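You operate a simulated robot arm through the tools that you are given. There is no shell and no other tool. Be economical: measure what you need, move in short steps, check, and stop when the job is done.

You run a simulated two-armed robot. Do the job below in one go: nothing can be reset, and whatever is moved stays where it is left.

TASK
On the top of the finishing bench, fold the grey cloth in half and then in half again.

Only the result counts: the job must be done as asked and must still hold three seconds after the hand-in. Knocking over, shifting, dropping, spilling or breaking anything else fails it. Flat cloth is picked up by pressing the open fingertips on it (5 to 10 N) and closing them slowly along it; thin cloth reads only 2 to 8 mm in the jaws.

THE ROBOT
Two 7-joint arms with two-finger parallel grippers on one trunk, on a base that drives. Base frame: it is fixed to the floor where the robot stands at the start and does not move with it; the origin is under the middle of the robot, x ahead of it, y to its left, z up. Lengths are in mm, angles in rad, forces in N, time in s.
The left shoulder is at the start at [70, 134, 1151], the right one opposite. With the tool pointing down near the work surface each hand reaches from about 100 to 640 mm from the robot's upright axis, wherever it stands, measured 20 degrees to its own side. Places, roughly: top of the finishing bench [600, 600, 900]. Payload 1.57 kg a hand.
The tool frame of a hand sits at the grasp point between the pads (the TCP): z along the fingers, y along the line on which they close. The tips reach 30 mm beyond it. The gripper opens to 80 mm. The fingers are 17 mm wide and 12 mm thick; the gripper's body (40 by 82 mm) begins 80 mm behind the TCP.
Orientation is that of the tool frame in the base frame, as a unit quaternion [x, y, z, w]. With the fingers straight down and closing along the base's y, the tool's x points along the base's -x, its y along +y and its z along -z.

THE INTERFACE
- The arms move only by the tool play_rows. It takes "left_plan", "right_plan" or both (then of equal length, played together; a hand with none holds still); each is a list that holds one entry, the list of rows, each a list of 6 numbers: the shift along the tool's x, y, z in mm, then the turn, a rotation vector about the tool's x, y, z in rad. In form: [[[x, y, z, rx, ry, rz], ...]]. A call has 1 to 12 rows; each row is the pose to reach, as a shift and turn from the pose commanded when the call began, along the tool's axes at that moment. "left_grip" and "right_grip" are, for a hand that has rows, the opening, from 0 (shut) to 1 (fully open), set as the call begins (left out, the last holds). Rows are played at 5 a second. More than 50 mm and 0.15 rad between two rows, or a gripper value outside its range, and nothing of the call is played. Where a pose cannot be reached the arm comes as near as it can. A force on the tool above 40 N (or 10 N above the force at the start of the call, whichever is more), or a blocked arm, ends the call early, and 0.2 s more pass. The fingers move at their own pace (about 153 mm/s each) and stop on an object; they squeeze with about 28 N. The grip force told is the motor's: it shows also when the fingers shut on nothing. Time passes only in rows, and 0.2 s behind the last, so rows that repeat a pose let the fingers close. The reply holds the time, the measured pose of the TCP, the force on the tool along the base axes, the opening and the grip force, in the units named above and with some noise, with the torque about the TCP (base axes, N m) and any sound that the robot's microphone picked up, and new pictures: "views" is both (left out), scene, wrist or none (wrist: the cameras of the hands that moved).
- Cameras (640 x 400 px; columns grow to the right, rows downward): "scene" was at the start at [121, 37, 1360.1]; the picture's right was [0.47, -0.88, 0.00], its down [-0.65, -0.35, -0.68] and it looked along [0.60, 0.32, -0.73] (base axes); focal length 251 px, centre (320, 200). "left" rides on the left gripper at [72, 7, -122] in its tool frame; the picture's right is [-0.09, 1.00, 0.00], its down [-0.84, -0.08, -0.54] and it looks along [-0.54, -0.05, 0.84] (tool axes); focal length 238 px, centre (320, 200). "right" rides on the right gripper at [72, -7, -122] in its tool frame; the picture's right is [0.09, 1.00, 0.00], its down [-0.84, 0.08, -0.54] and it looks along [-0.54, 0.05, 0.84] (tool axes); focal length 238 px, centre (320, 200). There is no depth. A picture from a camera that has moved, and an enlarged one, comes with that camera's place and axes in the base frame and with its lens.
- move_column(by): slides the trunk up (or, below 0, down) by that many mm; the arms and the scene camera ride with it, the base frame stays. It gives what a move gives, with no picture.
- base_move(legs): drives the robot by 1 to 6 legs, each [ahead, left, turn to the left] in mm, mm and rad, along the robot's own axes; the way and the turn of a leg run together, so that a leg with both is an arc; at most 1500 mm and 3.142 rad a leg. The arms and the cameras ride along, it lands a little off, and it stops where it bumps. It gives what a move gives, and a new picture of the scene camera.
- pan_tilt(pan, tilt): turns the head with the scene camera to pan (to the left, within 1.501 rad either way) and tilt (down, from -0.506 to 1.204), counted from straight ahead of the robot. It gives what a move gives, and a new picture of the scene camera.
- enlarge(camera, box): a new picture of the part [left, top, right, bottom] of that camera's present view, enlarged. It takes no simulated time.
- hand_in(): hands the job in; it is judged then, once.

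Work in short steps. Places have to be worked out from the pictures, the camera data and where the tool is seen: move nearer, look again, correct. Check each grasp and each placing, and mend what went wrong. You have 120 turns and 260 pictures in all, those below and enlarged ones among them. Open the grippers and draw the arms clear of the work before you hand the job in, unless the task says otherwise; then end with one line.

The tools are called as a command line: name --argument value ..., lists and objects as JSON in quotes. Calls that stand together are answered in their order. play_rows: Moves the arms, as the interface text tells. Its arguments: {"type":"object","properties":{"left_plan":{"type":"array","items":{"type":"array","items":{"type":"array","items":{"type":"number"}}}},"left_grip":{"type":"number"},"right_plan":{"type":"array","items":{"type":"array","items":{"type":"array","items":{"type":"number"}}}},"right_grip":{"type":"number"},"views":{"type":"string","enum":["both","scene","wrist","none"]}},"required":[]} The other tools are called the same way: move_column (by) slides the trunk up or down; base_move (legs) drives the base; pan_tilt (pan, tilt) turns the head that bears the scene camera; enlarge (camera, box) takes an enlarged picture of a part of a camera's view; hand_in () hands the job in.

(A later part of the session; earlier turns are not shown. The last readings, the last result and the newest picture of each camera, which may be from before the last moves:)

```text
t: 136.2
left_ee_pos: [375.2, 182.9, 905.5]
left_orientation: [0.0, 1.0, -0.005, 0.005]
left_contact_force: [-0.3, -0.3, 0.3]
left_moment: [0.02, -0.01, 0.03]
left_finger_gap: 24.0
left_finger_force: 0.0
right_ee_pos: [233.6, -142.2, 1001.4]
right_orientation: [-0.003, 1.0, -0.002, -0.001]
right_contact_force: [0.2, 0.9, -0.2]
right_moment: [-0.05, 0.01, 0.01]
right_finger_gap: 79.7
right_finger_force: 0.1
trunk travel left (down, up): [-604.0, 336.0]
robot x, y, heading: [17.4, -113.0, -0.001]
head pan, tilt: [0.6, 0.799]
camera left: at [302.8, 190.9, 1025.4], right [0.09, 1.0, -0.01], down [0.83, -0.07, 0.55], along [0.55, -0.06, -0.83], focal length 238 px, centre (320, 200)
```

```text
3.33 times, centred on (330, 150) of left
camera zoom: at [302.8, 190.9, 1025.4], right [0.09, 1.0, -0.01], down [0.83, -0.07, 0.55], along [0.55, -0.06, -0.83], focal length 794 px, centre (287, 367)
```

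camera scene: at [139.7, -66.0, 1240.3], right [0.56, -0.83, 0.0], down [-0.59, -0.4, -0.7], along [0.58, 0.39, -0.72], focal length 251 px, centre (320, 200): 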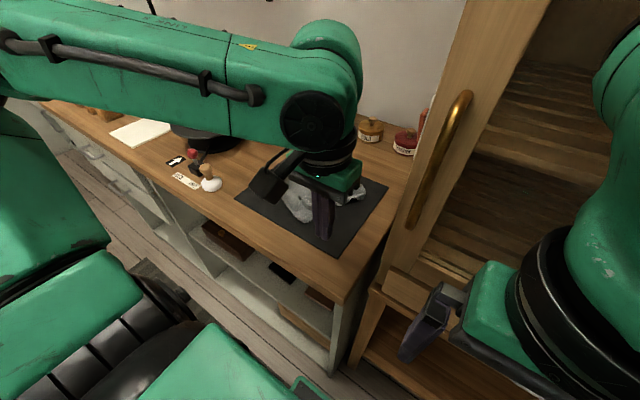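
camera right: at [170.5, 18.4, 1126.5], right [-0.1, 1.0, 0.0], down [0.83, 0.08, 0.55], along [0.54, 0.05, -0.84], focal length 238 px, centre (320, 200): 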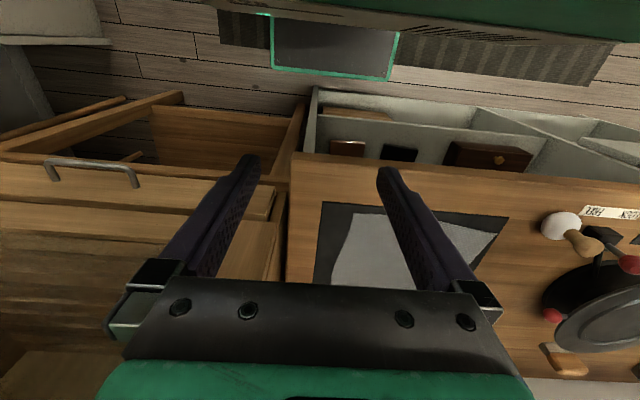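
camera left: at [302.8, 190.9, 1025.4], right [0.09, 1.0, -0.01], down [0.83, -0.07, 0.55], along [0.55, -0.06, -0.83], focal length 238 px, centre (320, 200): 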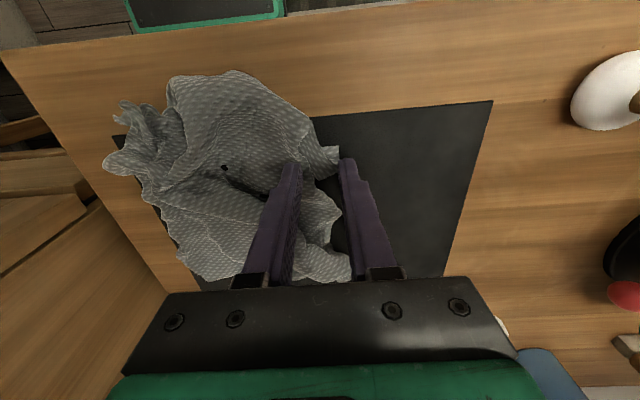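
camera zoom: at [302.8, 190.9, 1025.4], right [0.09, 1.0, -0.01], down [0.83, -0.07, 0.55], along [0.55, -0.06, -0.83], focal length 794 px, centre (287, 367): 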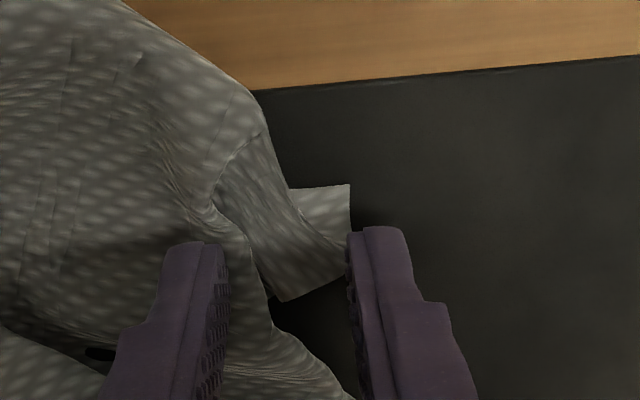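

play_rows --left_plan '[[[1, 2, 4, 0, 0, 0], [1, 2, 9.5, 0, 0, 0], [1, 2, 11.5, 0, 0, 0]]]' --left_grip 0.25 --views "none"

play_rows --left_plan '[[[0, 0, 0.5, 0, 0, 0]]]' --left_grip 0.12 --views "none"

play_rows --left_plan '[[[0, 0, 0, 0, 0, 0], [0, 0, 0, 0, 0, 0], [0, 0, 0, 0, 0, 0], [0, 0, -15, 0, 0, 0], [0, 5, -30, 0, 0, 0]]]' --left_grip 0.0 --views "wrist"

```text
t: 137.0
left_ee_pos: [373.9, 184.5, 895.2]
left_orientation: [0.0, 1.0, -0.003, 0.007]
left_contact_force: [1.1, 1.9, 8.7]
left_moment: [-0.07, -0.05, 0.02]
left_finger_gap: 19.9
left_finger_force: 0.1
right_ee_pos: [234.3, -143.5, 1000.9]
right_orientation: [-0.003, 1.0, -0.003, -0.002]
right_contact_force: [-0.5, -0.7, 0.6]
right_moment: [-0.01, -0.01, -0.02]
right_finger_gap: 80.0
right_finger_force: 0.1
trunk travel left (down, up): [-604.0, 336.0]
robot x, y, heading: [27.5, -111.4, -0.002]
head pan, tilt: [0.6, 0.799]
```

```text
t: 137.4
left_ee_pos: [373.6, 184.8, 894.3]
left_orientation: [0.0, 1.0, -0.003, 0.008]
left_contact_force: [1.0, 1.1, 16.4]
left_moment: [-0.07, 0.06, -0.03]
left_finger_gap: 8.8
left_finger_force: 0.0
right_ee_pos: [233.0, -143.5, 1000.7]
right_orientation: [-0.003, 1.0, -0.001, -0.001]
right_contact_force: [0.8, -0.2, 0.2]
right_moment: [-0.03, 0.03, 0.01]
right_finger_gap: 79.9
right_finger_force: 0.0
trunk travel left (down, up): [-604.0, 336.0]
robot x, y, heading: [22.5, -110.5, -0.002]
head pan, tilt: [0.6, 0.799]
```

```text
t: 138.6
left_ee_pos: [372.6, 189.8, 923.6]
left_orientation: [0.001, 1.0, -0.003, 0.005]
left_contact_force: [0.3, 0.3, 0.0]
left_moment: [-0.04, -0.02, 0.02]
left_finger_gap: 1.7
left_finger_force: 23.3
right_ee_pos: [234.2, -141.7, 1001.4]
right_orientation: [-0.002, 1.0, -0.003, -0.002]
right_contact_force: [0.6, 0.2, -0.8]
right_moment: [0.02, -0.01, -0.01]
right_finger_gap: 80.2
right_finger_force: 0.1
trunk travel left (down, up): [-604.0, 336.0]
robot x, y, heading: [22.6, -113.1, -0.001]
head pan, tilt: [0.6, 0.799]
camera left: at [300.5, 197.3, 1043.5], right [0.09, 1.0, -0.01], down [0.83, -0.07, 0.55], along [0.55, -0.06, -0.83], focal length 238 px, centre (320, 200)
```

left: 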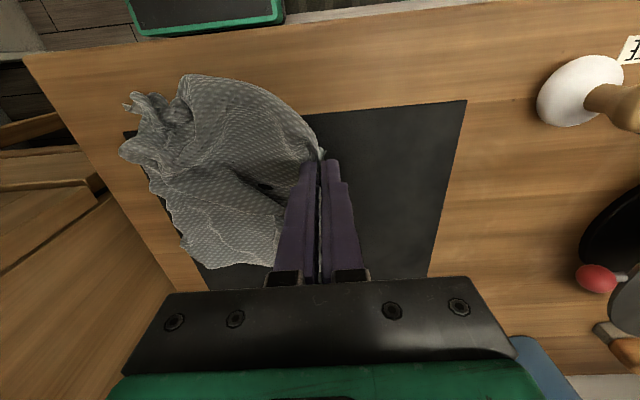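

T is held at its tip. Pull it left to about (362,292).

play_rows --left_plan '[[[3, 25, -5, 0, 0, 0], [6, 55, -5, 0, 0, 0], [9, 85, 0, 0, 0, 0], [11, 103, 12, 0, 0, 0], [11, 103, 24, 0, 0, 0]]]' --views "none"

play_rows --left_plan '[[[0, 0, 0, 0, 0, 0], [0, 0, -20, 0, 0, 0], [0, 0, -60, 0, 0, 0], [-20, 10, -95, 0, 0, 0], [-50, 25, -115, 0, 0, 0]]]' --left_grip 0.3 --views "wrist"

enlarge --camera "scene" --box '[230, 140, 390, 270]'

enlarge --camera "left" --box '[40, 30, 320, 230]'

```text
t: 139.8
left_ee_pos: [361.1, 291.7, 899.4]
left_orientation: [0.0, 1.0, -0.003, 0.006]
left_contact_force: [-0.8, 0.1, 2.1]
left_moment: [-0.02, 0.01, 0.03]
left_finger_gap: 1.9
left_finger_force: 23.4
right_ee_pos: [232.4, -143.6, 1000.7]
right_orientation: [-0.003, 1.0, -0.002, -0.001]
right_contact_force: [0.5, 0.4, -0.4]
right_moment: [0.03, 0.01, -0.01]
right_finger_gap: 79.9
right_finger_force: 0.2
trunk travel left (down, up): [-604.0, 336.0]
robot x, y, heading: [25.4, -112.4, -0.001]
head pan, tilt: [0.6, 0.799]
```

```text
t: 141.0
left_ee_pos: [414.4, 317.8, 1014.0]
left_orientation: [0.001, 1.0, -0.004, 0.006]
left_contact_force: [0.0, 0.3, 0.2]
left_moment: [-0.01, 0.04, -0.01]
left_finger_gap: 23.9
left_finger_force: 0.0
right_ee_pos: [236.1, -143.5, 1001.7]
right_orientation: [-0.003, 1.0, -0.001, -0.002]
right_contact_force: [0.8, -0.7, 1.0]
right_moment: [0.0, 0.03, 0.04]
right_finger_gap: 80.0
right_finger_force: 0.1
trunk travel left (down, up): [-604.0, 336.0]
robot x, y, heading: [23.8, -112.8, -0.002]
head pan, tilt: [0.6, 0.799]
camera left: at [341.9, 324.7, 1136.2], right [0.09, 1.0, -0.01], down [0.83, -0.08, 0.55], along [0.55, -0.06, -0.83], focal length 238 px, centre (320, 200)
```

left: 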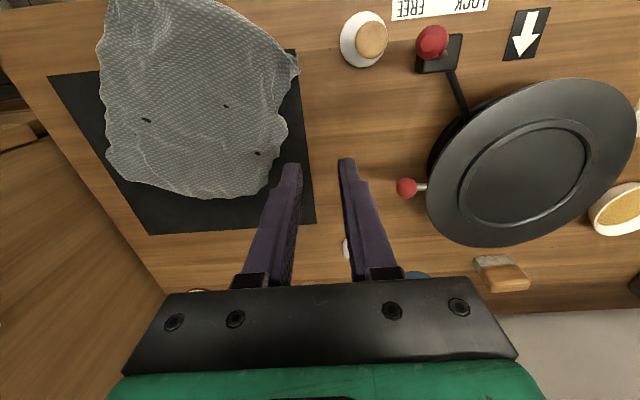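

```text
3.08 times, centred on (310, 205) of scene
camera zoom: at [140.0, -67.3, 1240.3], right [0.56, -0.83, 0.0], down [-0.59, -0.4, -0.7], along [0.57, 0.39, -0.72], focal length 771 px, centre (351, 185)
```

zoom: 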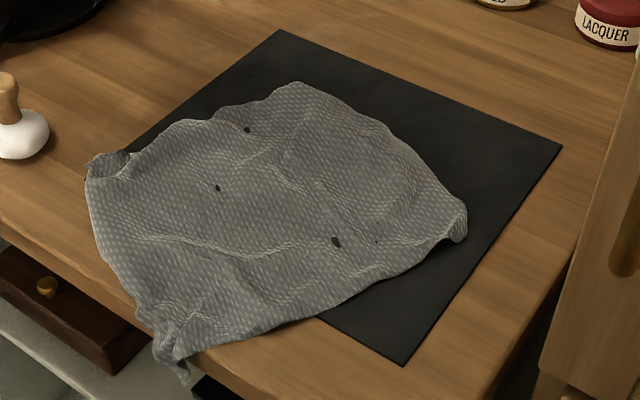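

```text
2.00 times, centred on (180, 130) of left
camera zoom: at [341.9, 324.7, 1136.2], right [0.09, 1.0, -0.01], down [0.83, -0.08, 0.55], along [0.55, -0.06, -0.83], focal length 477 px, centre (600, 340)
```

zoom: 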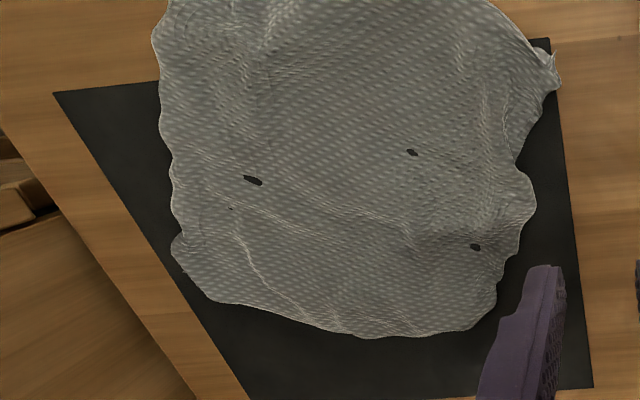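

The sheet is now almost flat: T≈(361,298), R≈(445,55), far corner Fa≈(504,235), and near corner N hanging slightly over the front edge (≈(267,145)). Pull Fa outward (far) to stretch the sheet and draw N back onto the bench.

play_rows --left_plan '[[[-25, -30, 10, 0, 0, 0], [-50, -60, 30, 0, 0, 0], [-76, -90, 60, 0, 0, 0], [-76, -90, 95, 0, 0, 0], [-76, -90, 115, 0, 0, 0], [-76, -90, 119.5, 0, 0, 0]]]' --left_grip 0.3 --views "wrist"

play_rows --left_plan '[[[0, 0, 0.5, 0, 0, 0]]]' --left_grip 0.2 --views "none"

play_rows --left_plan '[[[0, 0, 0.5, 0, 0, 0]]]' --left_grip 0.1 --views "none"

play_rows --left_plan '[[[0, 0, 0, 0, 0, 0], [0, 0, 0, 0, 0, 0], [0, 0, 0, 0, 0, 0], [0, 0, -12, 0, 0, 0], [-15, 5, -25, 0, 0, 0]]]' --left_grip 0.0 --views "wrist"

```text
t: 142.4
left_ee_pos: [490.7, 226.7, 895.7]
left_orientation: [0.001, 1.0, -0.003, 0.006]
left_contact_force: [0.3, -0.4, 0.7]
left_moment: [0.01, -0.02, 0.0]
left_finger_gap: 24.1
left_finger_force: 0.1
right_ee_pos: [233.9, -143.2, 1002.4]
right_orientation: [-0.002, 1.0, -0.002, -0.001]
right_contact_force: [-0.3, -0.1, -1.0]
right_moment: [-0.02, -0.01, -0.03]
right_finger_gap: 80.0
right_finger_force: 0.1
trunk travel left (down, up): [-604.0, 336.0]
robot x, y, heading: [24.0, -111.6, -0.002]
head pan, tilt: [0.6, 0.799]
camera left: at [417.2, 235.0, 1016.1], right [0.09, 1.0, -0.01], down [0.83, -0.07, 0.55], along [0.55, -0.06, -0.83], focal length 238 px, centre (320, 200)
```

left: 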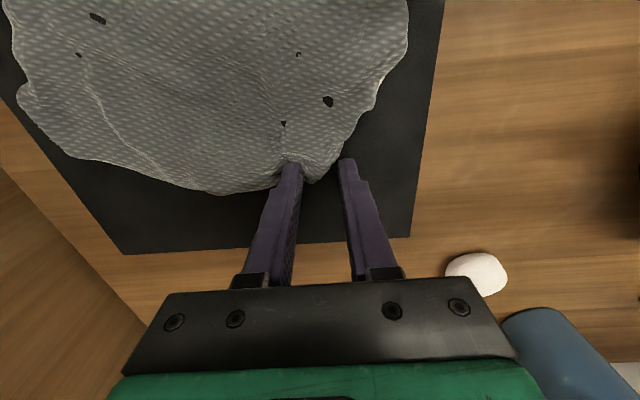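

```text
t: 142.8
left_ee_pos: [489.4, 227.5, 894.7]
left_orientation: [0.001, 1.0, -0.004, 0.005]
left_contact_force: [0.2, 0.5, 1.4]
left_moment: [0.0, 0.02, 0.02]
left_finger_gap: 15.7
left_finger_force: 0.0
right_ee_pos: [234.8, -142.7, 1001.7]
right_orientation: [-0.003, 1.0, -0.002, -0.002]
right_contact_force: [0.1, 0.0, -0.7]
right_moment: [0.0, -0.07, 0.02]
right_finger_gap: 80.0
right_finger_force: 0.1
trunk travel left (down, up): [-604.0, 336.0]
robot x, y, heading: [20.7, -109.6, -0.001]
head pan, tilt: [0.6, 0.799]
```

```text
t: 143.2
left_ee_pos: [489.8, 228.7, 895.2]
left_orientation: [0.0, 1.0, -0.004, 0.004]
left_contact_force: [0.9, -0.3, 2.1]
left_moment: [-0.03, -0.01, 0.0]
left_finger_gap: 8.4
left_finger_force: 0.0
right_ee_pos: [233.7, -143.1, 1001.5]
right_orientation: [-0.003, 1.0, -0.003, -0.001]
right_contact_force: [-0.4, -0.7, 0.0]
right_moment: [0.0, -0.02, -0.02]
right_finger_gap: 79.7
right_finger_force: 0.1
trunk travel left (down, up): [-604.0, 336.0]
robot x, y, heading: [19.6, -112.2, -0.001]
head pan, tilt: [0.6, 0.799]
```

```text
t: 144.4
left_ee_pos: [504.4, 232.0, 919.5]
left_orientation: [0.0, 1.0, -0.003, 0.006]
left_contact_force: [-1.4, -0.3, -0.3]
left_moment: [-0.01, -0.01, -0.01]
left_finger_gap: 1.5
left_finger_force: 23.3
right_ee_pos: [235.1, -141.7, 1001.6]
right_orientation: [-0.003, 1.0, -0.003, -0.002]
right_contact_force: [0.8, 0.1, -0.2]
right_moment: [-0.01, 0.02, 0.0]
right_finger_gap: 79.7
right_finger_force: 0.1
trunk travel left (down, up): [-604.0, 336.0]
robot x, y, heading: [20.4, -110.5, -0.001]
head pan, tilt: [0.6, 0.799]
camera left: at [432.2, 240.1, 1040.1], right [0.09, 1.0, -0.01], down [0.83, -0.07, 0.55], along [0.55, -0.06, -0.83], focal length 238 px, centre (320, 200)
```

left: 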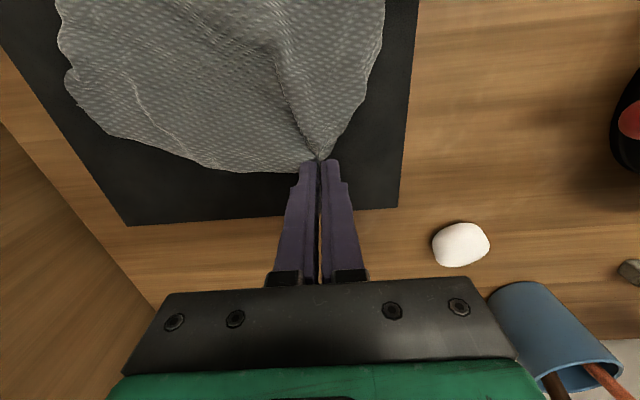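

Held. Pull it to about (558,258), set down, release, and view.

play_rows --left_plan '[[[-15, 7, 0, 0, 0, 0], [-30, 14, 0, 0, 0, 0], [-45, 21, 2, 0, 0, 0], [-54, 26, 10, 0, 0, 0], [-54, 26, 21, 0, 0, 0]]]' --views "none"

play_rows --left_plan '[[[0, 0, 0, 0, 0, 0], [0, 0, -20, 0, 0, 0], [0, 0, -60, 0, 0, 0], [30, 20, -90, 0, 0, 0], [65, 40, -105, 0, 0, 0], [100, 60, -115, 0, 0, 0], [130, 75, -120, 0, 0, 0]]]' --left_grip 0.3 --views "none"

enlarge --camera "scene" --box '[230, 130, 400, 270]'

enlarge --camera "left" --box '[40, 10, 340, 230]'

```text
t: 145.6
left_ee_pos: [558.7, 257.3, 900.2]
left_orientation: [0.001, 1.0, -0.003, 0.006]
left_contact_force: [0.3, 0.0, 3.9]
left_moment: [-0.03, -0.05, 0.0]
left_finger_gap: 1.7
left_finger_force: 23.3
right_ee_pos: [233.2, -143.3, 1003.0]
right_orientation: [-0.003, 1.0, -0.002, -0.001]
right_contact_force: [0.2, -0.4, 0.4]
right_moment: [0.02, -0.02, 0.03]
right_finger_gap: 79.9
right_finger_force: 0.1
trunk travel left (down, up): [-604.0, 336.0]
robot x, y, heading: [21.7, -110.7, -0.001]
head pan, tilt: [0.6, 0.799]
```

```text
t: 147.2
left_ee_pos: [427.5, 334.7, 1019.1]
left_orientation: [0.001, 1.0, -0.005, 0.005]
left_contact_force: [-0.4, 0.9, -0.5]
left_moment: [0.02, -0.04, 0.02]
left_finger_gap: 24.0
left_finger_force: 0.0
right_ee_pos: [233.4, -142.2, 1002.1]
right_orientation: [-0.003, 1.0, -0.002, -0.001]
right_contact_force: [1.0, -0.5, -0.2]
right_moment: [-0.01, -0.02, 0.0]
right_finger_gap: 79.8
right_finger_force: 0.1
trunk travel left (down, up): [-604.0, 336.0]
robot x, y, heading: [25.4, -111.5, -0.005]
head pan, tilt: [0.6, 0.799]
```

```text
2.86 times, centred on (315, 200) of scene
camera zoom: at [137.9, -64.8, 1240.5], right [0.56, -0.83, 0.0], down [-0.59, -0.41, -0.7], along [0.58, 0.39, -0.72], focal length 716 px, centre (334, 200)
```

zoom: 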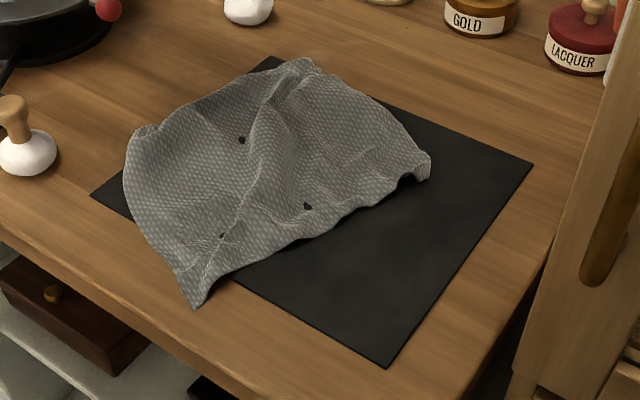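

```text
1.82 times, centred on (190, 120) of left
camera zoom: at [353.7, 342.6, 1137.9], right [0.09, 1.0, -0.01], down [0.83, -0.07, 0.55], along [0.55, -0.06, -0.83], focal length 433 px, centre (556, 346)
```

zoom: 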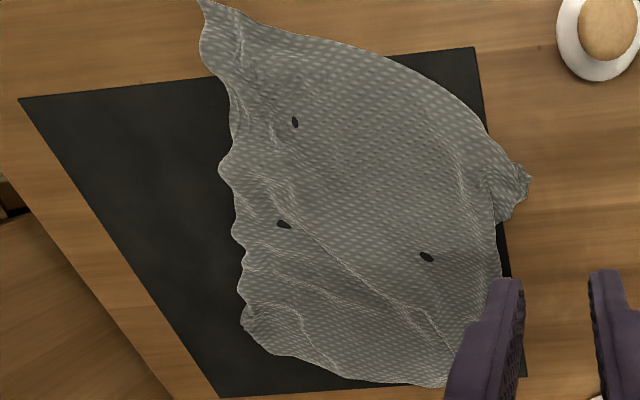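

The sheet is now nearly flat and fully on the bench: N≈(315,160), T≈(405,308), Fa≈(572,259), R≈(510,97). One more stretch: pull R outward to about (545,72).

play_rows --left_plan '[[[-12, -45, 5, 0, 0, 0], [-24, -90, 15, 0, 0, 0], [-36, -135, 25, 0, 0, 0], [-50, -180, 40, 0, 0, 0], [-68, -220, 60, 0, 0, 0], [-70, -222, 95, 0, 0, 0], [-70, -222, 118, 0, 0, 0], [-70, -222, 123.5, 0, 0, 0]]]' --left_grip 0.3 --views "wrist"

play_rows --left_plan '[[[0, 0, 0.6, 0, 0, 0]]]' --left_grip 0.2 --views "none"

play_rows --left_plan '[[[0, 0, 0.5, 0, 0, 0]]]' --left_grip 0.1 --views "none"

play_rows --left_plan '[[[0, 0, 0, 0, 0, 0], [0, 0, 0, 0, 0, 0], [0, 0, 0, 0, 0, 0], [0, 0, -12, 0, 0, 0], [-10, -8, -25, 0, 0, 0]]]' --left_grip 0.0 --views "wrist"

```text
t: 149.0
left_ee_pos: [498.5, 110.6, 895.9]
left_orientation: [0.0, 1.0, -0.003, 0.005]
left_contact_force: [1.1, 0.1, 0.5]
left_moment: [0.01, 0.03, 0.01]
left_finger_gap: 23.9
left_finger_force: 0.0
right_ee_pos: [235.0, -142.3, 1001.1]
right_orientation: [-0.003, 1.0, -0.003, -0.001]
right_contact_force: [0.2, 0.1, -0.4]
right_moment: [0.0, -0.02, 0.02]
right_finger_gap: 79.9
right_finger_force: 0.2
trunk travel left (down, up): [-604.0, 336.0]
robot x, y, heading: [22.6, -104.8, -0.002]
head pan, tilt: [0.6, 0.799]
camera left: at [425.9, 118.7, 1016.5], right [0.09, 1.0, -0.01], down [0.83, -0.07, 0.55], along [0.55, -0.06, -0.83], focal length 238 px, centre (320, 200)
```

left: 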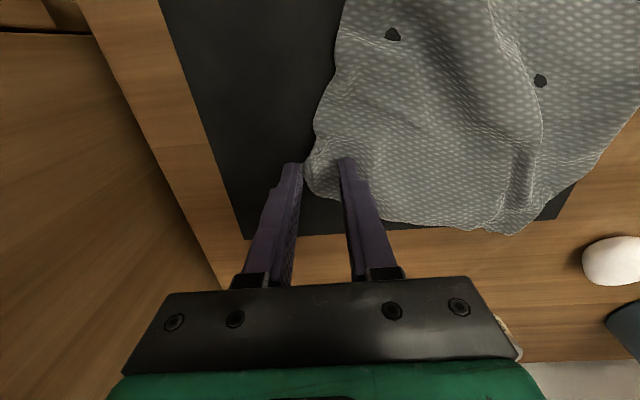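

```text
t: 149.4
left_ee_pos: [499.5, 111.1, 896.0]
left_orientation: [0.001, 1.0, -0.003, 0.005]
left_contact_force: [0.6, 0.1, 0.0]
left_moment: [0.04, -0.02, -0.01]
left_finger_gap: 16.0
left_finger_force: 0.0
right_ee_pos: [233.3, -142.9, 1001.2]
right_orientation: [-0.003, 1.0, -0.002, -0.002]
right_contact_force: [0.6, -0.6, -0.7]
right_moment: [0.03, 0.0, -0.02]
right_finger_gap: 80.0
right_finger_force: 0.1
trunk travel left (down, up): [-604.0, 336.0]
robot x, y, heading: [21.8, -112.1, 0.001]
head pan, tilt: [0.6, 0.799]
```

```text
t: 149.8
left_ee_pos: [498.3, 111.6, 894.8]
left_orientation: [0.001, 1.0, -0.004, 0.005]
left_contact_force: [0.2, 0.1, 0.3]
left_moment: [-0.02, 0.01, 0.01]
left_finger_gap: 8.2
left_finger_force: 0.1
right_ee_pos: [233.7, -142.8, 1002.1]
right_orientation: [-0.003, 1.0, -0.003, -0.002]
right_contact_force: [-0.8, -0.5, -0.5]
right_moment: [0.02, -0.02, 0.01]
right_finger_gap: 80.1
right_finger_force: 0.1
trunk travel left (down, up): [-604.0, 336.0]
robot x, y, heading: [22.5, -112.4, 0.001]
head pan, tilt: [0.6, 0.799]
```

```text
t: 151.0
left_ee_pos: [508.8, 102.8, 919.6]
left_orientation: [0.0, 1.0, -0.003, 0.005]
left_contact_force: [1.1, -0.7, -0.2]
left_moment: [0.07, -0.01, 0.01]
left_finger_gap: 1.9
left_finger_force: 23.8
right_ee_pos: [233.9, -143.2, 1001.5]
right_orientation: [-0.002, 1.0, -0.003, -0.002]
right_contact_force: [-0.5, -0.7, -0.6]
right_moment: [-0.01, 0.01, -0.03]
right_finger_gap: 80.3
right_finger_force: 0.2
trunk travel left (down, up): [-604.0, 336.0]
robot x, y, heading: [21.5, -111.5, -0.003]
head pan, tilt: [0.6, 0.799]
camera left: at [435.9, 110.4, 1040.6], right [0.09, 1.0, -0.01], down [0.83, -0.07, 0.55], along [0.55, -0.06, -0.83], focal length 238 px, centre (320, 200)
```

left: 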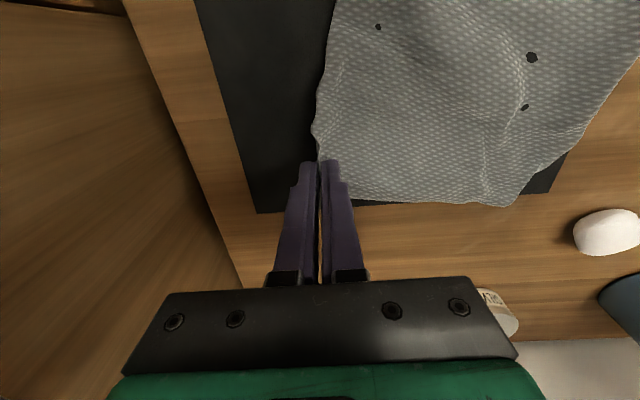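

Good hold and the sheet is smoothing. Pull to about (545,70), set down, release, then view.

play_rows --left_plan '[[[-12, -11, 0, 0, 0, 0], [-24, -21, 0, 0, 0, 0], [-36, -32, 8, 0, 0, 0], [-36, -32, 21, 0, 0, 0]]]' --views "none"

play_rows --left_plan '[[[0, 0, 0, 0, 0, 0], [0, 0, -20, 0, 0, 0], [0, 5, -60, 0, 0, 0], [15, 45, -85, 0, 0, 0], [35, 85, -100, 0, 0, 0], [55, 125, -110, 0, 0, 0], [75, 165, -115, 0, 0, 0], [95, 205, -120, 0, 0, 0], [110, 245, -120, 0, 0, 0]]]' --left_grip 0.3 --views "none"

enlarge --camera "scene" --box '[230, 130, 400, 270]'

enlarge --camera "left" --box '[20, 10, 320, 230]'

```text
t: 152.0
left_ee_pos: [544.7, 71.7, 898.5]
left_orientation: [0.0, 1.0, -0.005, 0.006]
left_contact_force: [0.0, -0.2, -0.6]
left_moment: [0.02, -0.01, -0.01]
left_finger_gap: 2.0
left_finger_force: 24.0
right_ee_pos: [234.2, -143.4, 1002.2]
right_orientation: [-0.002, 1.0, -0.003, -0.002]
right_contact_force: [1.0, 0.0, -0.1]
right_moment: [-0.02, -0.03, 0.0]
right_finger_gap: 79.8
right_finger_force: 0.1
trunk travel left (down, up): [-604.0, 336.0]
robot x, y, heading: [16.4, -112.4, -0.0]
head pan, tilt: [0.6, 0.799]
```

```text
t: 154.0
left_ee_pos: [432.1, 318.3, 1016.1]
left_orientation: [0.001, 1.0, -0.005, 0.005]
left_contact_force: [-0.1, 0.4, 0.1]
left_moment: [0.0, -0.03, 0.01]
left_finger_gap: 23.7
left_finger_force: 0.0
right_ee_pos: [234.0, -141.0, 1000.9]
right_orientation: [-0.002, 1.0, -0.003, -0.001]
right_contact_force: [0.4, -0.2, -0.8]
right_moment: [0.05, 0.0, 0.02]
right_finger_gap: 79.9
right_finger_force: 0.2
trunk travel left (down, up): [-604.0, 336.0]
robot x, y, heading: [20.6, -109.1, -0.002]
head pan, tilt: [0.6, 0.799]
```

```text
2.86 times, centred on (315, 200) of scene
camera zoom: at [138.8, -64.3, 1240.3], right [0.56, -0.83, 0.0], down [-0.59, -0.41, -0.7], along [0.58, 0.39, -0.72], focal length 716 px, centre (334, 200)
```

zoom: 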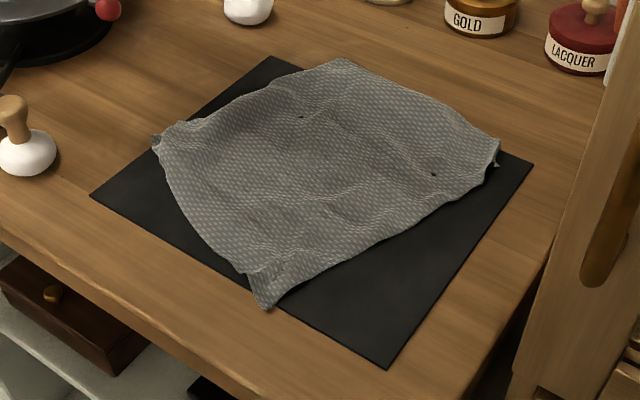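

```text
1.82 times, centred on (170, 120) of left
camera zoom: at [360.0, 326.7, 1137.6], right [0.09, 1.0, -0.01], down [0.83, -0.07, 0.55], along [0.55, -0.06, -0.83], focal length 433 px, centre (593, 346)
```

zoom: 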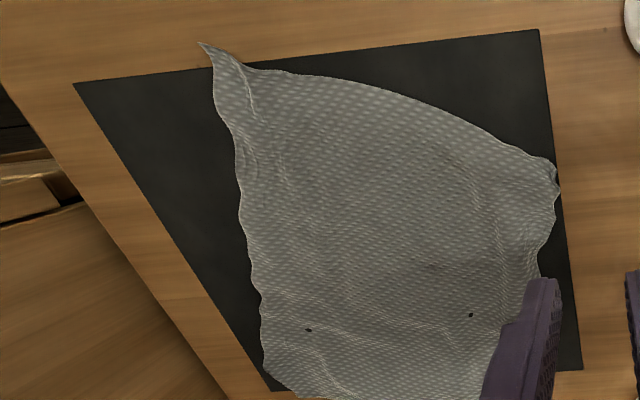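

Excellent: the sheet is now flat: T≈(419,297), N≈(340,124), R≈(561,65), Fa≈(594,233). Fold 1: bring edge N–R over to T–Fa in low alternating steps. Step 1: pinch R and carry it halfway, low, to (558,156).

play_rows --left_plan '[[[-20, -40, 5, 0, 0, 0], [-40, -80, 15, 0, 0, 0], [-60, -120, 25, 0, 0, 0], [-80, -160, 40, 0, 0, 0], [-100, -200, 55, 0, 0, 0], [-116, -228, 75, 0, 0, 0], [-116, -228, 110, 0, 0, 0], [-116, -228, 121, 0, 0, 0]]]' --left_grip 0.28 --views "wrist"

play_rows --left_plan '[[[0, 0, 0.8, 0, 0, 0]]]' --left_grip 0.2 --views "none"

play_rows --left_plan '[[[0, 0, 0.5, 0, 0, 0]]]' --left_grip 0.1 --views "none"

play_rows --left_plan '[[[0, 0, 0, 0, 0, 0], [0, 0, 0, 0, 0, 0], [0, 0, 0, 0, 0, 0], [0, 5, -14, 0, 0, 0], [0, 14, -26, 0, 0, 0]]]' --left_grip 0.0 --views "wrist"

```text
t: 155.8
left_ee_pos: [552.1, 88.5, 898.6]
left_orientation: [0.001, 1.0, -0.003, 0.005]
left_contact_force: [-0.3, 1.1, -0.2]
left_moment: [0.02, -0.01, 0.04]
left_finger_gap: 22.3
left_finger_force: 0.0
right_ee_pos: [234.3, -143.0, 1001.3]
right_orientation: [-0.002, 1.0, -0.003, -0.002]
right_contact_force: [-0.2, -0.5, -0.8]
right_moment: [-0.01, 0.02, -0.02]
right_finger_gap: 80.1
right_finger_force: 0.0
trunk travel left (down, up): [-604.0, 336.0]
robot x, y, heading: [23.5, -106.7, -0.001]
head pan, tilt: [0.6, 0.799]
camera left: at [478.0, 95.9, 1019.1], right [0.09, 1.0, -0.01], down [0.83, -0.07, 0.55], along [0.55, -0.06, -0.83], focal length 238 px, centre (320, 200)
```

left: 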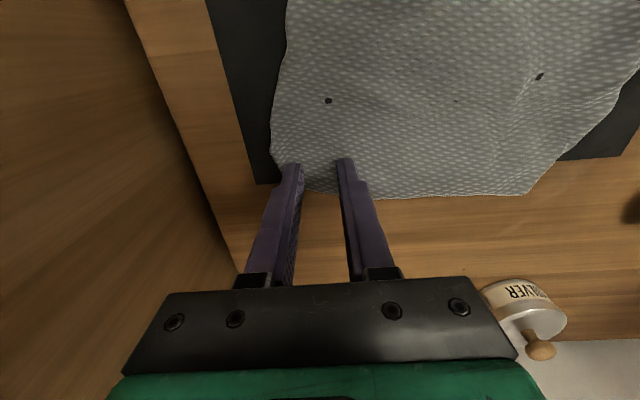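

```text
t: 156.2
left_ee_pos: [550.7, 89.1, 899.1]
left_orientation: [0.001, 1.0, -0.004, 0.005]
left_contact_force: [-0.3, -0.7, 0.1]
left_moment: [0.0, 0.01, -0.02]
left_finger_gap: 16.0
left_finger_force: 0.1
right_ee_pos: [233.6, -141.9, 1000.4]
right_orientation: [-0.002, 1.0, -0.003, -0.002]
right_contact_force: [-0.2, -0.3, -0.8]
right_moment: [0.03, 0.01, 0.0]
right_finger_gap: 80.0
right_finger_force: 0.0
trunk travel left (down, up): [-604.0, 336.0]
robot x, y, heading: [22.6, -110.4, 0.002]
head pan, tilt: [0.6, 0.799]
```

```text
t: 156.6
left_ee_pos: [551.2, 89.2, 896.8]
left_orientation: [0.001, 1.0, -0.004, 0.005]
left_contact_force: [-0.5, 0.7, -0.5]
left_moment: [-0.02, 0.02, 0.03]
left_finger_gap: 8.1
left_finger_force: 0.0
right_ee_pos: [234.6, -142.7, 1000.3]
right_orientation: [-0.002, 1.0, -0.002, -0.001]
right_contact_force: [-0.1, -0.4, -0.7]
right_moment: [0.0, 0.01, 0.0]
right_finger_gap: 80.2
right_finger_force: 0.1
trunk travel left (down, up): [-604.0, 336.0]
robot x, y, heading: [21.5, -111.7, -0.002]
head pan, tilt: [0.6, 0.799]
```

```text
t: 157.8
left_ee_pos: [549.6, 104.0, 923.3]
left_orientation: [0.001, 1.0, -0.004, 0.006]
left_contact_force: [-0.2, -0.7, 0.3]
left_moment: [0.0, 0.02, 0.0]
left_finger_gap: 0.0
left_finger_force: 21.3
right_ee_pos: [234.6, -142.6, 1001.4]
right_orientation: [-0.003, 1.0, -0.003, -0.002]
right_contact_force: [-0.5, 0.6, 0.9]
right_moment: [0.01, 0.02, 0.0]
right_finger_gap: 80.0
right_finger_force: 0.1
trunk travel left (down, up): [-604.0, 336.0]
robot x, y, heading: [21.8, -107.8, -0.001]
head pan, tilt: [0.6, 0.799]
camera left: at [477.3, 111.1, 1043.9], right [0.09, 1.0, -0.01], down [0.83, -0.07, 0.55], along [0.55, -0.06, -0.83], focal length 238 px, centre (320, 200)
```

left: 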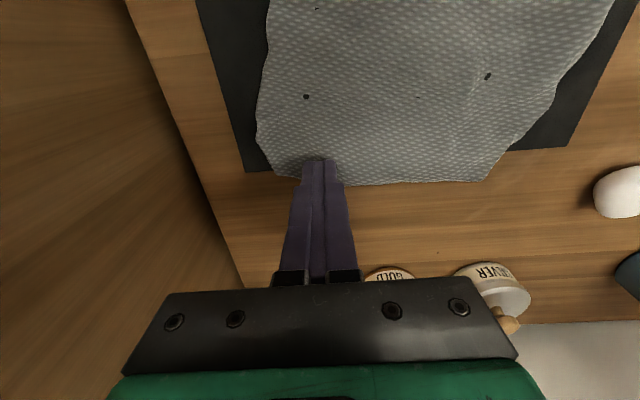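

It never pressed the cloth (z was 3 mm high). Retry at z≈894, with real contact.

play_rows --left_plan '[[[0, -14, 0, 0, 0, 0], [0, -14, 20, 0, 0, 0], [0, -14, 28, 0, 0, 0], [0, -14, 30.5, 0, 0, 0]]]' --left_grip 0.28 --views "none"

play_rows --left_plan '[[[0, 0, 0.5, 0, 0, 0]]]' --left_grip 0.18 --views "none"

play_rows --left_plan '[[[0, 0, 0.3, 0, 0, 0]]]' --left_grip 0.09 --views "none"

play_rows --left_plan '[[[0, 0, 0, 0, 0, 0], [0, 0, 0, 0, 0, 0], [0, 0, 0, 0, 0, 0], [0, 5, -14, 0, 0, 0], [0, 14, -26, 0, 0, 0]]]' --left_grip 0.0 --views "wrist"

```text
t: 158.8
left_ee_pos: [551.1, 88.2, 893.7]
left_orientation: [0.0, 1.0, -0.003, 0.007]
left_contact_force: [0.5, 0.4, 7.4]
left_moment: [0.04, -0.01, -0.02]
left_finger_gap: 22.7
left_finger_force: 0.2
right_ee_pos: [232.8, -142.6, 1001.7]
right_orientation: [-0.003, 1.0, -0.003, -0.002]
right_contact_force: [0.9, 0.0, -0.4]
right_moment: [0.01, 0.02, 0.0]
right_finger_gap: 80.0
right_finger_force: 0.0
trunk travel left (down, up): [-604.0, 336.0]
robot x, y, heading: [25.7, -108.2, -0.004]
head pan, tilt: [0.6, 0.799]
```

```text
t: 159.2
left_ee_pos: [551.1, 89.2, 894.1]
left_orientation: [0.001, 1.0, -0.004, 0.007]
left_contact_force: [2.1, 0.9, 9.9]
left_moment: [0.18, 0.01, -0.03]
left_finger_gap: 14.6
left_finger_force: 0.3
right_ee_pos: [233.8, -142.5, 1001.7]
right_orientation: [-0.003, 1.0, -0.002, -0.001]
right_contact_force: [-0.6, -0.4, 0.4]
right_moment: [0.0, 0.0, 0.02]
right_finger_gap: 79.8
right_finger_force: 0.0
trunk travel left (down, up): [-604.0, 336.0]
robot x, y, heading: [23.5, -111.1, 0.0]
head pan, tilt: [0.6, 0.799]
```

```text
t: 159.6
left_ee_pos: [549.7, 87.2, 894.3]
left_orientation: [0.001, 1.0, -0.004, 0.007]
left_contact_force: [0.5, 0.1, 13.5]
left_moment: [0.13, 0.04, 0.0]
left_finger_gap: 5.0
left_finger_force: 0.1
right_ee_pos: [233.1, -143.4, 1002.1]
right_orientation: [-0.003, 1.0, -0.002, 0.0]
right_contact_force: [1.1, 0.1, 0.4]
right_moment: [-0.03, -0.02, 0.02]
right_finger_gap: 80.2
right_finger_force: 0.0
trunk travel left (down, up): [-604.0, 336.0]
robot x, y, heading: [19.4, -107.5, -0.001]
head pan, tilt: [0.6, 0.799]
```

```text
t: 160.8
left_ee_pos: [549.9, 103.5, 916.6]
left_orientation: [0.001, 1.0, -0.003, 0.005]
left_contact_force: [-0.4, 0.5, 0.8]
left_moment: [0.0, 0.0, -0.01]
left_finger_gap: 1.9
left_finger_force: 23.2
right_ee_pos: [234.8, -142.9, 1001.0]
right_orientation: [-0.003, 1.0, -0.003, -0.002]
right_contact_force: [-0.1, 0.2, -0.5]
right_moment: [0.02, -0.03, 0.0]
right_finger_gap: 80.0
right_finger_force: 0.1
trunk travel left (down, up): [-604.0, 336.0]
robot x, y, heading: [22.3, -109.3, 0.001]
head pan, tilt: [0.6, 0.799]
camera left: at [476.5, 110.1, 1038.4], right [0.09, 1.0, -0.01], down [0.83, -0.07, 0.55], along [0.55, -0.06, -0.83], focal length 238 px, centre (320, 200)
```

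left: 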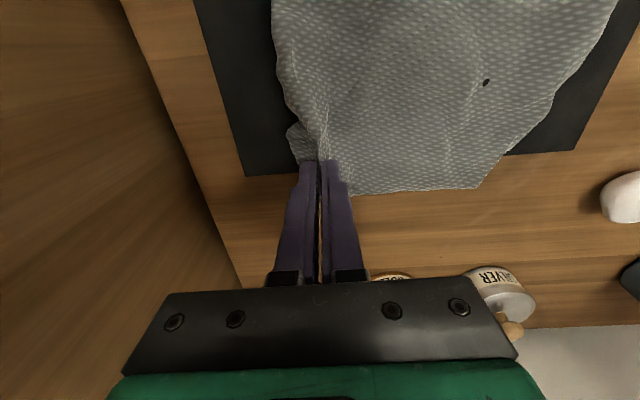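

Held. Carry low to (558,158), set down, release and lift; look.

play_rows --left_plan '[[[-2, 15, -4, 0, 0, 0], [-4, 30, -4, 0, 0, 0], [-7, 44, 2, 0, 0, 0], [-8, 52, 10, 0, 0, 0], [-8, 54, 19, 0, 0, 0]]]' --views "none"

play_rows --left_plan '[[[0, 0, 0, 0, 0, 0], [0, 0, -20, 0, 0, 0], [10, 10, -55, 0, 0, 0], [40, 35, -70, 0, 0, 0], [70, 65, -80, 0, 0, 0], [100, 95, -95, 0, 0, 0], [125, 125, -105, 0, 0, 0], [130, 150, -115, 0, 0, 0]]]' --left_grip 0.25 --views "wrist"

enlarge --camera "scene" --box '[230, 130, 400, 270]'

```text
t: 162.0
left_ee_pos: [559.2, 156.8, 897.4]
left_orientation: [0.001, 1.0, -0.004, 0.005]
left_contact_force: [-1.0, 0.4, 2.0]
left_moment: [-0.01, 0.01, 0.02]
left_finger_gap: 1.6
left_finger_force: 23.2
right_ee_pos: [233.5, -142.3, 1001.3]
right_orientation: [-0.003, 1.0, -0.003, -0.001]
right_contact_force: [0.1, -0.5, 0.0]
right_moment: [0.0, 0.01, -0.01]
right_finger_gap: 80.1
right_finger_force: 0.1
trunk travel left (down, up): [-604.0, 336.0]
robot x, y, heading: [22.2, -109.1, -0.004]
head pan, tilt: [0.6, 0.799]
```

```text
t: 163.8
left_ee_pos: [427.9, 308.3, 1011.5]
left_orientation: [0.001, 1.0, -0.003, 0.004]
left_contact_force: [0.2, 0.3, 0.0]
left_moment: [0.0, -0.01, 0.01]
left_finger_gap: 19.9
left_finger_force: 0.0
right_ee_pos: [233.0, -141.6, 1000.8]
right_orientation: [-0.002, 1.0, -0.004, -0.002]
right_contact_force: [-0.1, -0.5, 1.1]
right_moment: [0.0, 0.01, 0.02]
right_finger_gap: 80.2
right_finger_force: 0.1
trunk travel left (down, up): [-604.0, 336.0]
robot x, y, heading: [23.8, -113.5, -0.002]
head pan, tilt: [0.6, 0.799]
camera left: at [355.3, 315.3, 1131.8], right [0.09, 1.0, -0.01], down [0.83, -0.07, 0.55], along [0.55, -0.06, -0.83], focal length 238 px, centre (320, 200)
```

left: 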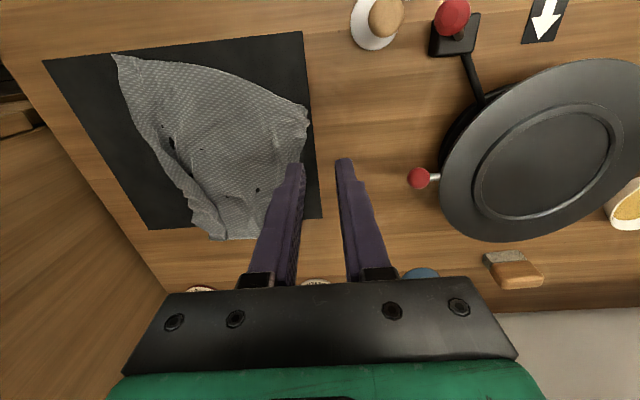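

```text
2.86 times, centred on (315, 200) of scene
camera zoom: at [139.6, -65.5, 1240.3], right [0.56, -0.83, 0.0], down [-0.59, -0.4, -0.7], along [0.58, 0.39, -0.72], focal length 716 px, centre (334, 200)
```

zoom: 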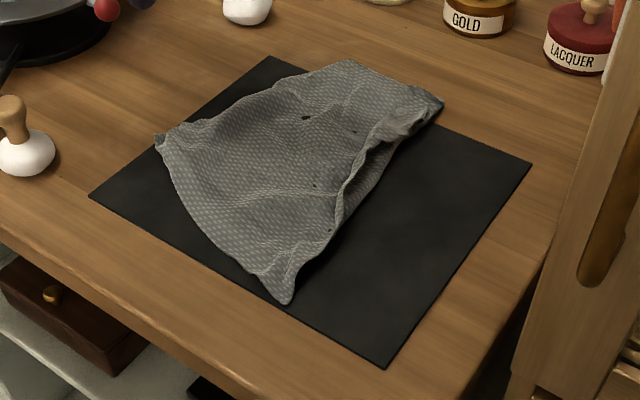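

R is folded halfway in neatly. Step 2: pinch N (≈(350,113)) at (365,133) and carry it low to T, TCP ≈(420,279).

play_rows --left_plan '[[[12, -35, 10, 0, 0, 0], [24, -70, 20, 0, 0, 0], [36, -105, 35, 0, 0, 0], [50, -145, 50, 0, 0, 0], [63, -175, 70, 0, 0, 0], [63, -175, 100, 0, 0, 0], [63, -175, 114, 0, 0, 0], [63, -175, 117.5, 0, 0, 0]]]' --left_grip 0.22 --views "wrist"

play_rows --left_plan '[[[0, 0, 0.5, 0, 0, 0]]]' --left_grip 0.15 --views "none"

play_rows --left_plan '[[[0, 0, 0.3, 0, 0, 0]]]' --left_grip 0.08 --views "none"

play_rows --left_plan '[[[0, 0, 0, 0, 0, 0], [0, 0, 0, 0, 0, 0], [0, 0, 0, 0, 0, 0], [0, 5, -14, 0, 0, 0], [-4, 14, -26, 0, 0, 0]]]' --left_grip 0.0 --views "wrist"

```text
t: 165.6
left_ee_pos: [364.9, 131.5, 894.6]
left_orientation: [0.002, 1.0, -0.003, 0.007]
left_contact_force: [-0.2, 0.5, 5.6]
left_moment: [0.09, 0.04, 0.01]
left_finger_gap: 17.8
left_finger_force: 0.2
right_ee_pos: [233.0, -142.7, 1001.1]
right_orientation: [-0.003, 1.0, -0.003, -0.002]
right_contact_force: [1.3, -0.4, -0.3]
right_moment: [-0.06, 0.0, 0.01]
right_finger_gap: 79.9
right_finger_force: 0.1
trunk travel left (down, up): [-604.0, 336.0]
robot x, y, heading: [22.9, -105.6, 0.0]
head pan, tilt: [0.6, 0.799]
camera left: at [292.2, 138.7, 1014.6], right [0.09, 1.0, -0.01], down [0.83, -0.07, 0.55], along [0.55, -0.06, -0.83], focal length 238 px, centre (320, 200)
```

left: 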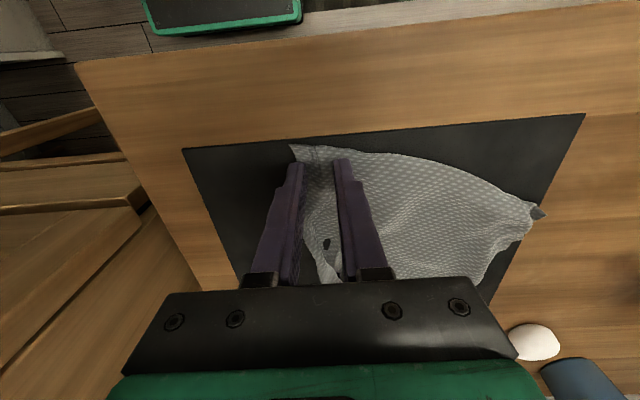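

```text
t: 166.0
left_ee_pos: [365.1, 130.3, 893.9]
left_orientation: [0.001, 1.0, -0.004, 0.006]
left_contact_force: [0.1, 1.2, 11.1]
left_moment: [0.11, 0.05, -0.02]
left_finger_gap: 11.0
left_finger_force: 0.1
right_ee_pos: [233.5, -143.3, 1001.5]
right_orientation: [-0.003, 1.0, -0.002, -0.001]
right_contact_force: [-0.2, 0.4, 0.3]
right_moment: [0.02, -0.03, 0.01]
right_finger_gap: 80.0
right_finger_force: 0.0
trunk travel left (down, up): [-604.0, 336.0]
robot x, y, heading: [20.5, -111.8, -0.002]
head pan, tilt: [0.6, 0.799]
```

```text
t: 166.4
left_ee_pos: [367.4, 131.6, 894.8]
left_orientation: [0.0, 1.0, -0.004, 0.007]
left_contact_force: [1.3, 3.4, 14.4]
left_moment: [0.18, 0.02, -0.02]
left_finger_gap: 6.1
left_finger_force: 0.0
right_ee_pos: [232.6, -143.9, 1002.1]
right_orientation: [-0.002, 1.0, -0.003, -0.001]
right_contact_force: [0.3, 0.4, -0.4]
right_moment: [-0.01, 0.03, 0.01]
right_finger_gap: 79.9
right_finger_force: 0.1
trunk travel left (down, up): [-604.0, 336.0]
robot x, y, heading: [21.2, -107.3, 0.005]
head pan, tilt: [0.6, 0.799]
```

```text
t: 167.6
left_ee_pos: [368.3, 146.2, 919.0]
left_orientation: [0.001, 1.0, -0.004, 0.004]
left_contact_force: [-0.6, -0.1, -0.1]
left_moment: [0.01, 0.03, 0.03]
left_finger_gap: 1.8
left_finger_force: 23.9
right_ee_pos: [234.2, -142.3, 1001.6]
right_orientation: [-0.003, 1.0, -0.003, -0.001]
right_contact_force: [-0.2, -0.1, 0.2]
right_moment: [0.03, 0.02, 0.02]
right_finger_gap: 80.1
right_finger_force: 0.2
trunk travel left (down, up): [-604.0, 336.0]
robot x, y, heading: [22.5, -110.6, -0.001]
head pan, tilt: [0.6, 0.799]
camera left: at [296.3, 153.2, 1039.7], right [0.09, 1.0, -0.01], down [0.83, -0.07, 0.55], along [0.55, -0.06, -0.84], focal length 238 px, centre (320, 200)
```

left: 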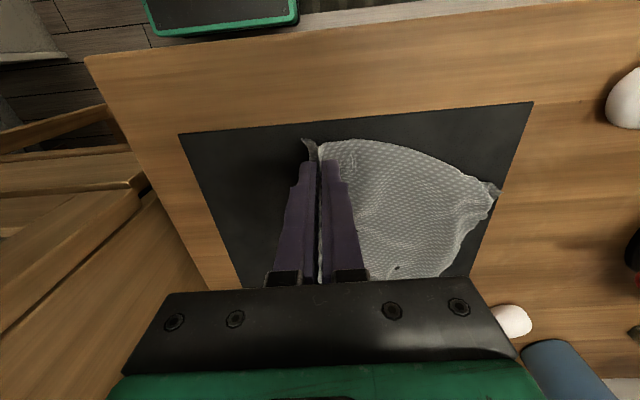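

Held. Carry N low over to T, TCP ≈(419,279), set down and release; look.

play_rows --left_plan '[[[-9, 24, -5, 0, 0, 0], [-19, 50, -8, 0, 0, 0], [-29, 77, -8, 0, 0, 0], [-39, 103, -3, 0, 0, 0], [-48, 125, 5, 0, 0, 0], [-52, 134, 14, 0, 0, 0], [-52, 135, 20, 0, 0, 0]]]' --views "none"

play_rows --left_plan '[[[0, 0, 0, 0, 0, 0], [0, 0, -20, 0, 0, 0], [0, 0, -60, 0, 0, 0], [0, 10, -100, 0, 0, 0], [0, 45, -120, 0, 0, 0]]]' --left_grip 0.25 --views "wrist"

enlarge --camera "scene" --box '[230, 130, 400, 270]'

enlarge --camera "left" --box '[100, 40, 360, 240]'

```text
t: 169.2
left_ee_pos: [422.4, 280.3, 899.1]
left_orientation: [0.001, 1.0, -0.004, 0.006]
left_contact_force: [-0.6, -0.8, 2.1]
left_moment: [0.0, -0.02, 0.02]
left_finger_gap: 2.0
left_finger_force: 23.5
right_ee_pos: [234.8, -142.1, 1001.4]
right_orientation: [-0.002, 1.0, -0.004, -0.001]
right_contact_force: [-0.5, 1.0, -1.3]
right_moment: [-0.04, -0.02, -0.04]
right_finger_gap: 80.1
right_finger_force: 0.0
trunk travel left (down, up): [-604.0, 336.0]
robot x, y, heading: [21.6, -111.8, 0.002]
head pan, tilt: [0.6, 0.799]
```

```text
t: 170.4
left_ee_pos: [418.7, 327.6, 1019.2]
left_orientation: [0.001, 1.0, -0.004, 0.006]
left_contact_force: [0.3, -0.2, -0.1]
left_moment: [-0.01, 0.02, -0.04]
left_finger_gap: 19.8
left_finger_force: 0.2
right_ee_pos: [234.0, -141.8, 1001.2]
right_orientation: [-0.003, 1.0, -0.002, -0.002]
right_contact_force: [-0.3, 0.8, -0.3]
right_moment: [0.0, 0.01, 0.0]
right_finger_gap: 80.0
right_finger_force: 0.0
trunk travel left (down, up): [-604.0, 336.0]
robot x, y, heading: [24.8, -110.2, 0.002]
head pan, tilt: [0.6, 0.799]
camera left: at [347.1, 335.9, 1139.8], right [0.09, 1.0, -0.01], down [0.83, -0.07, 0.55], along [0.55, -0.06, -0.83], focal length 238 px, centre (320, 200)
```

left: 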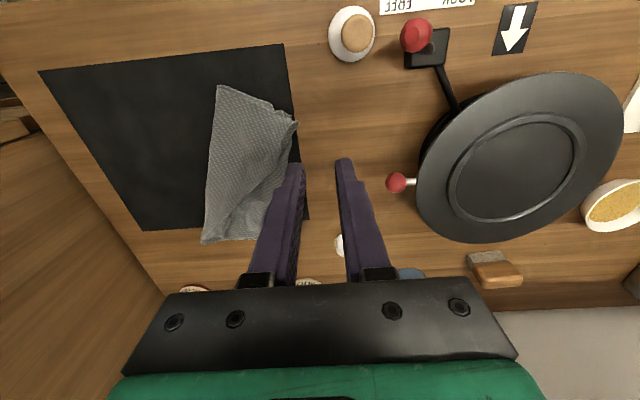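

```text
2.86 times, centred on (315, 200) of scene
camera zoom: at [139.5, -64.5, 1240.2], right [0.56, -0.83, 0.0], down [-0.59, -0.41, -0.7], along [0.58, 0.39, -0.72], focal length 716 px, centre (334, 200)
```

zoom: 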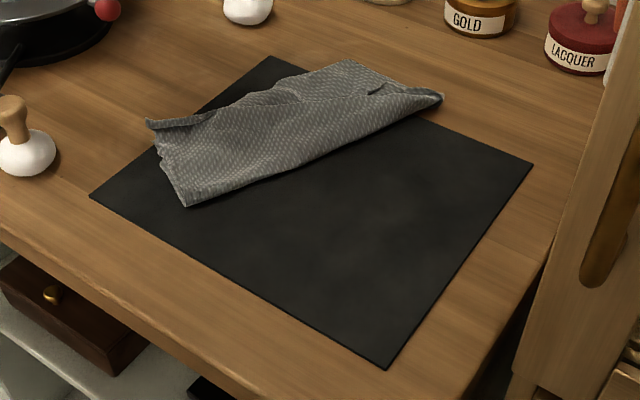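

```text
2.00 times, centred on (230, 140) of left
camera zoom: at [347.1, 335.9, 1139.8], right [0.09, 1.0, -0.01], down [0.83, -0.07, 0.55], along [0.55, -0.06, -0.83], focal length 477 px, centre (500, 320)
```

zoom: 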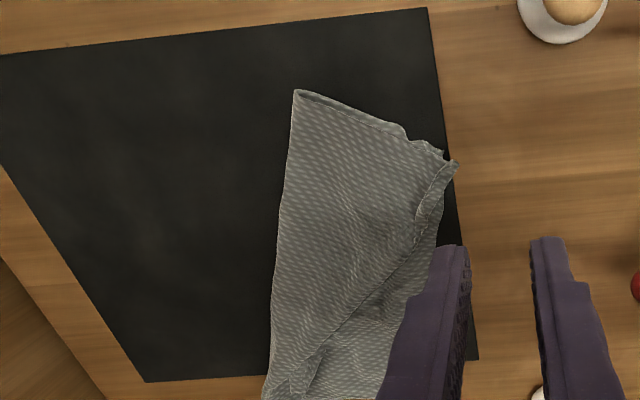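

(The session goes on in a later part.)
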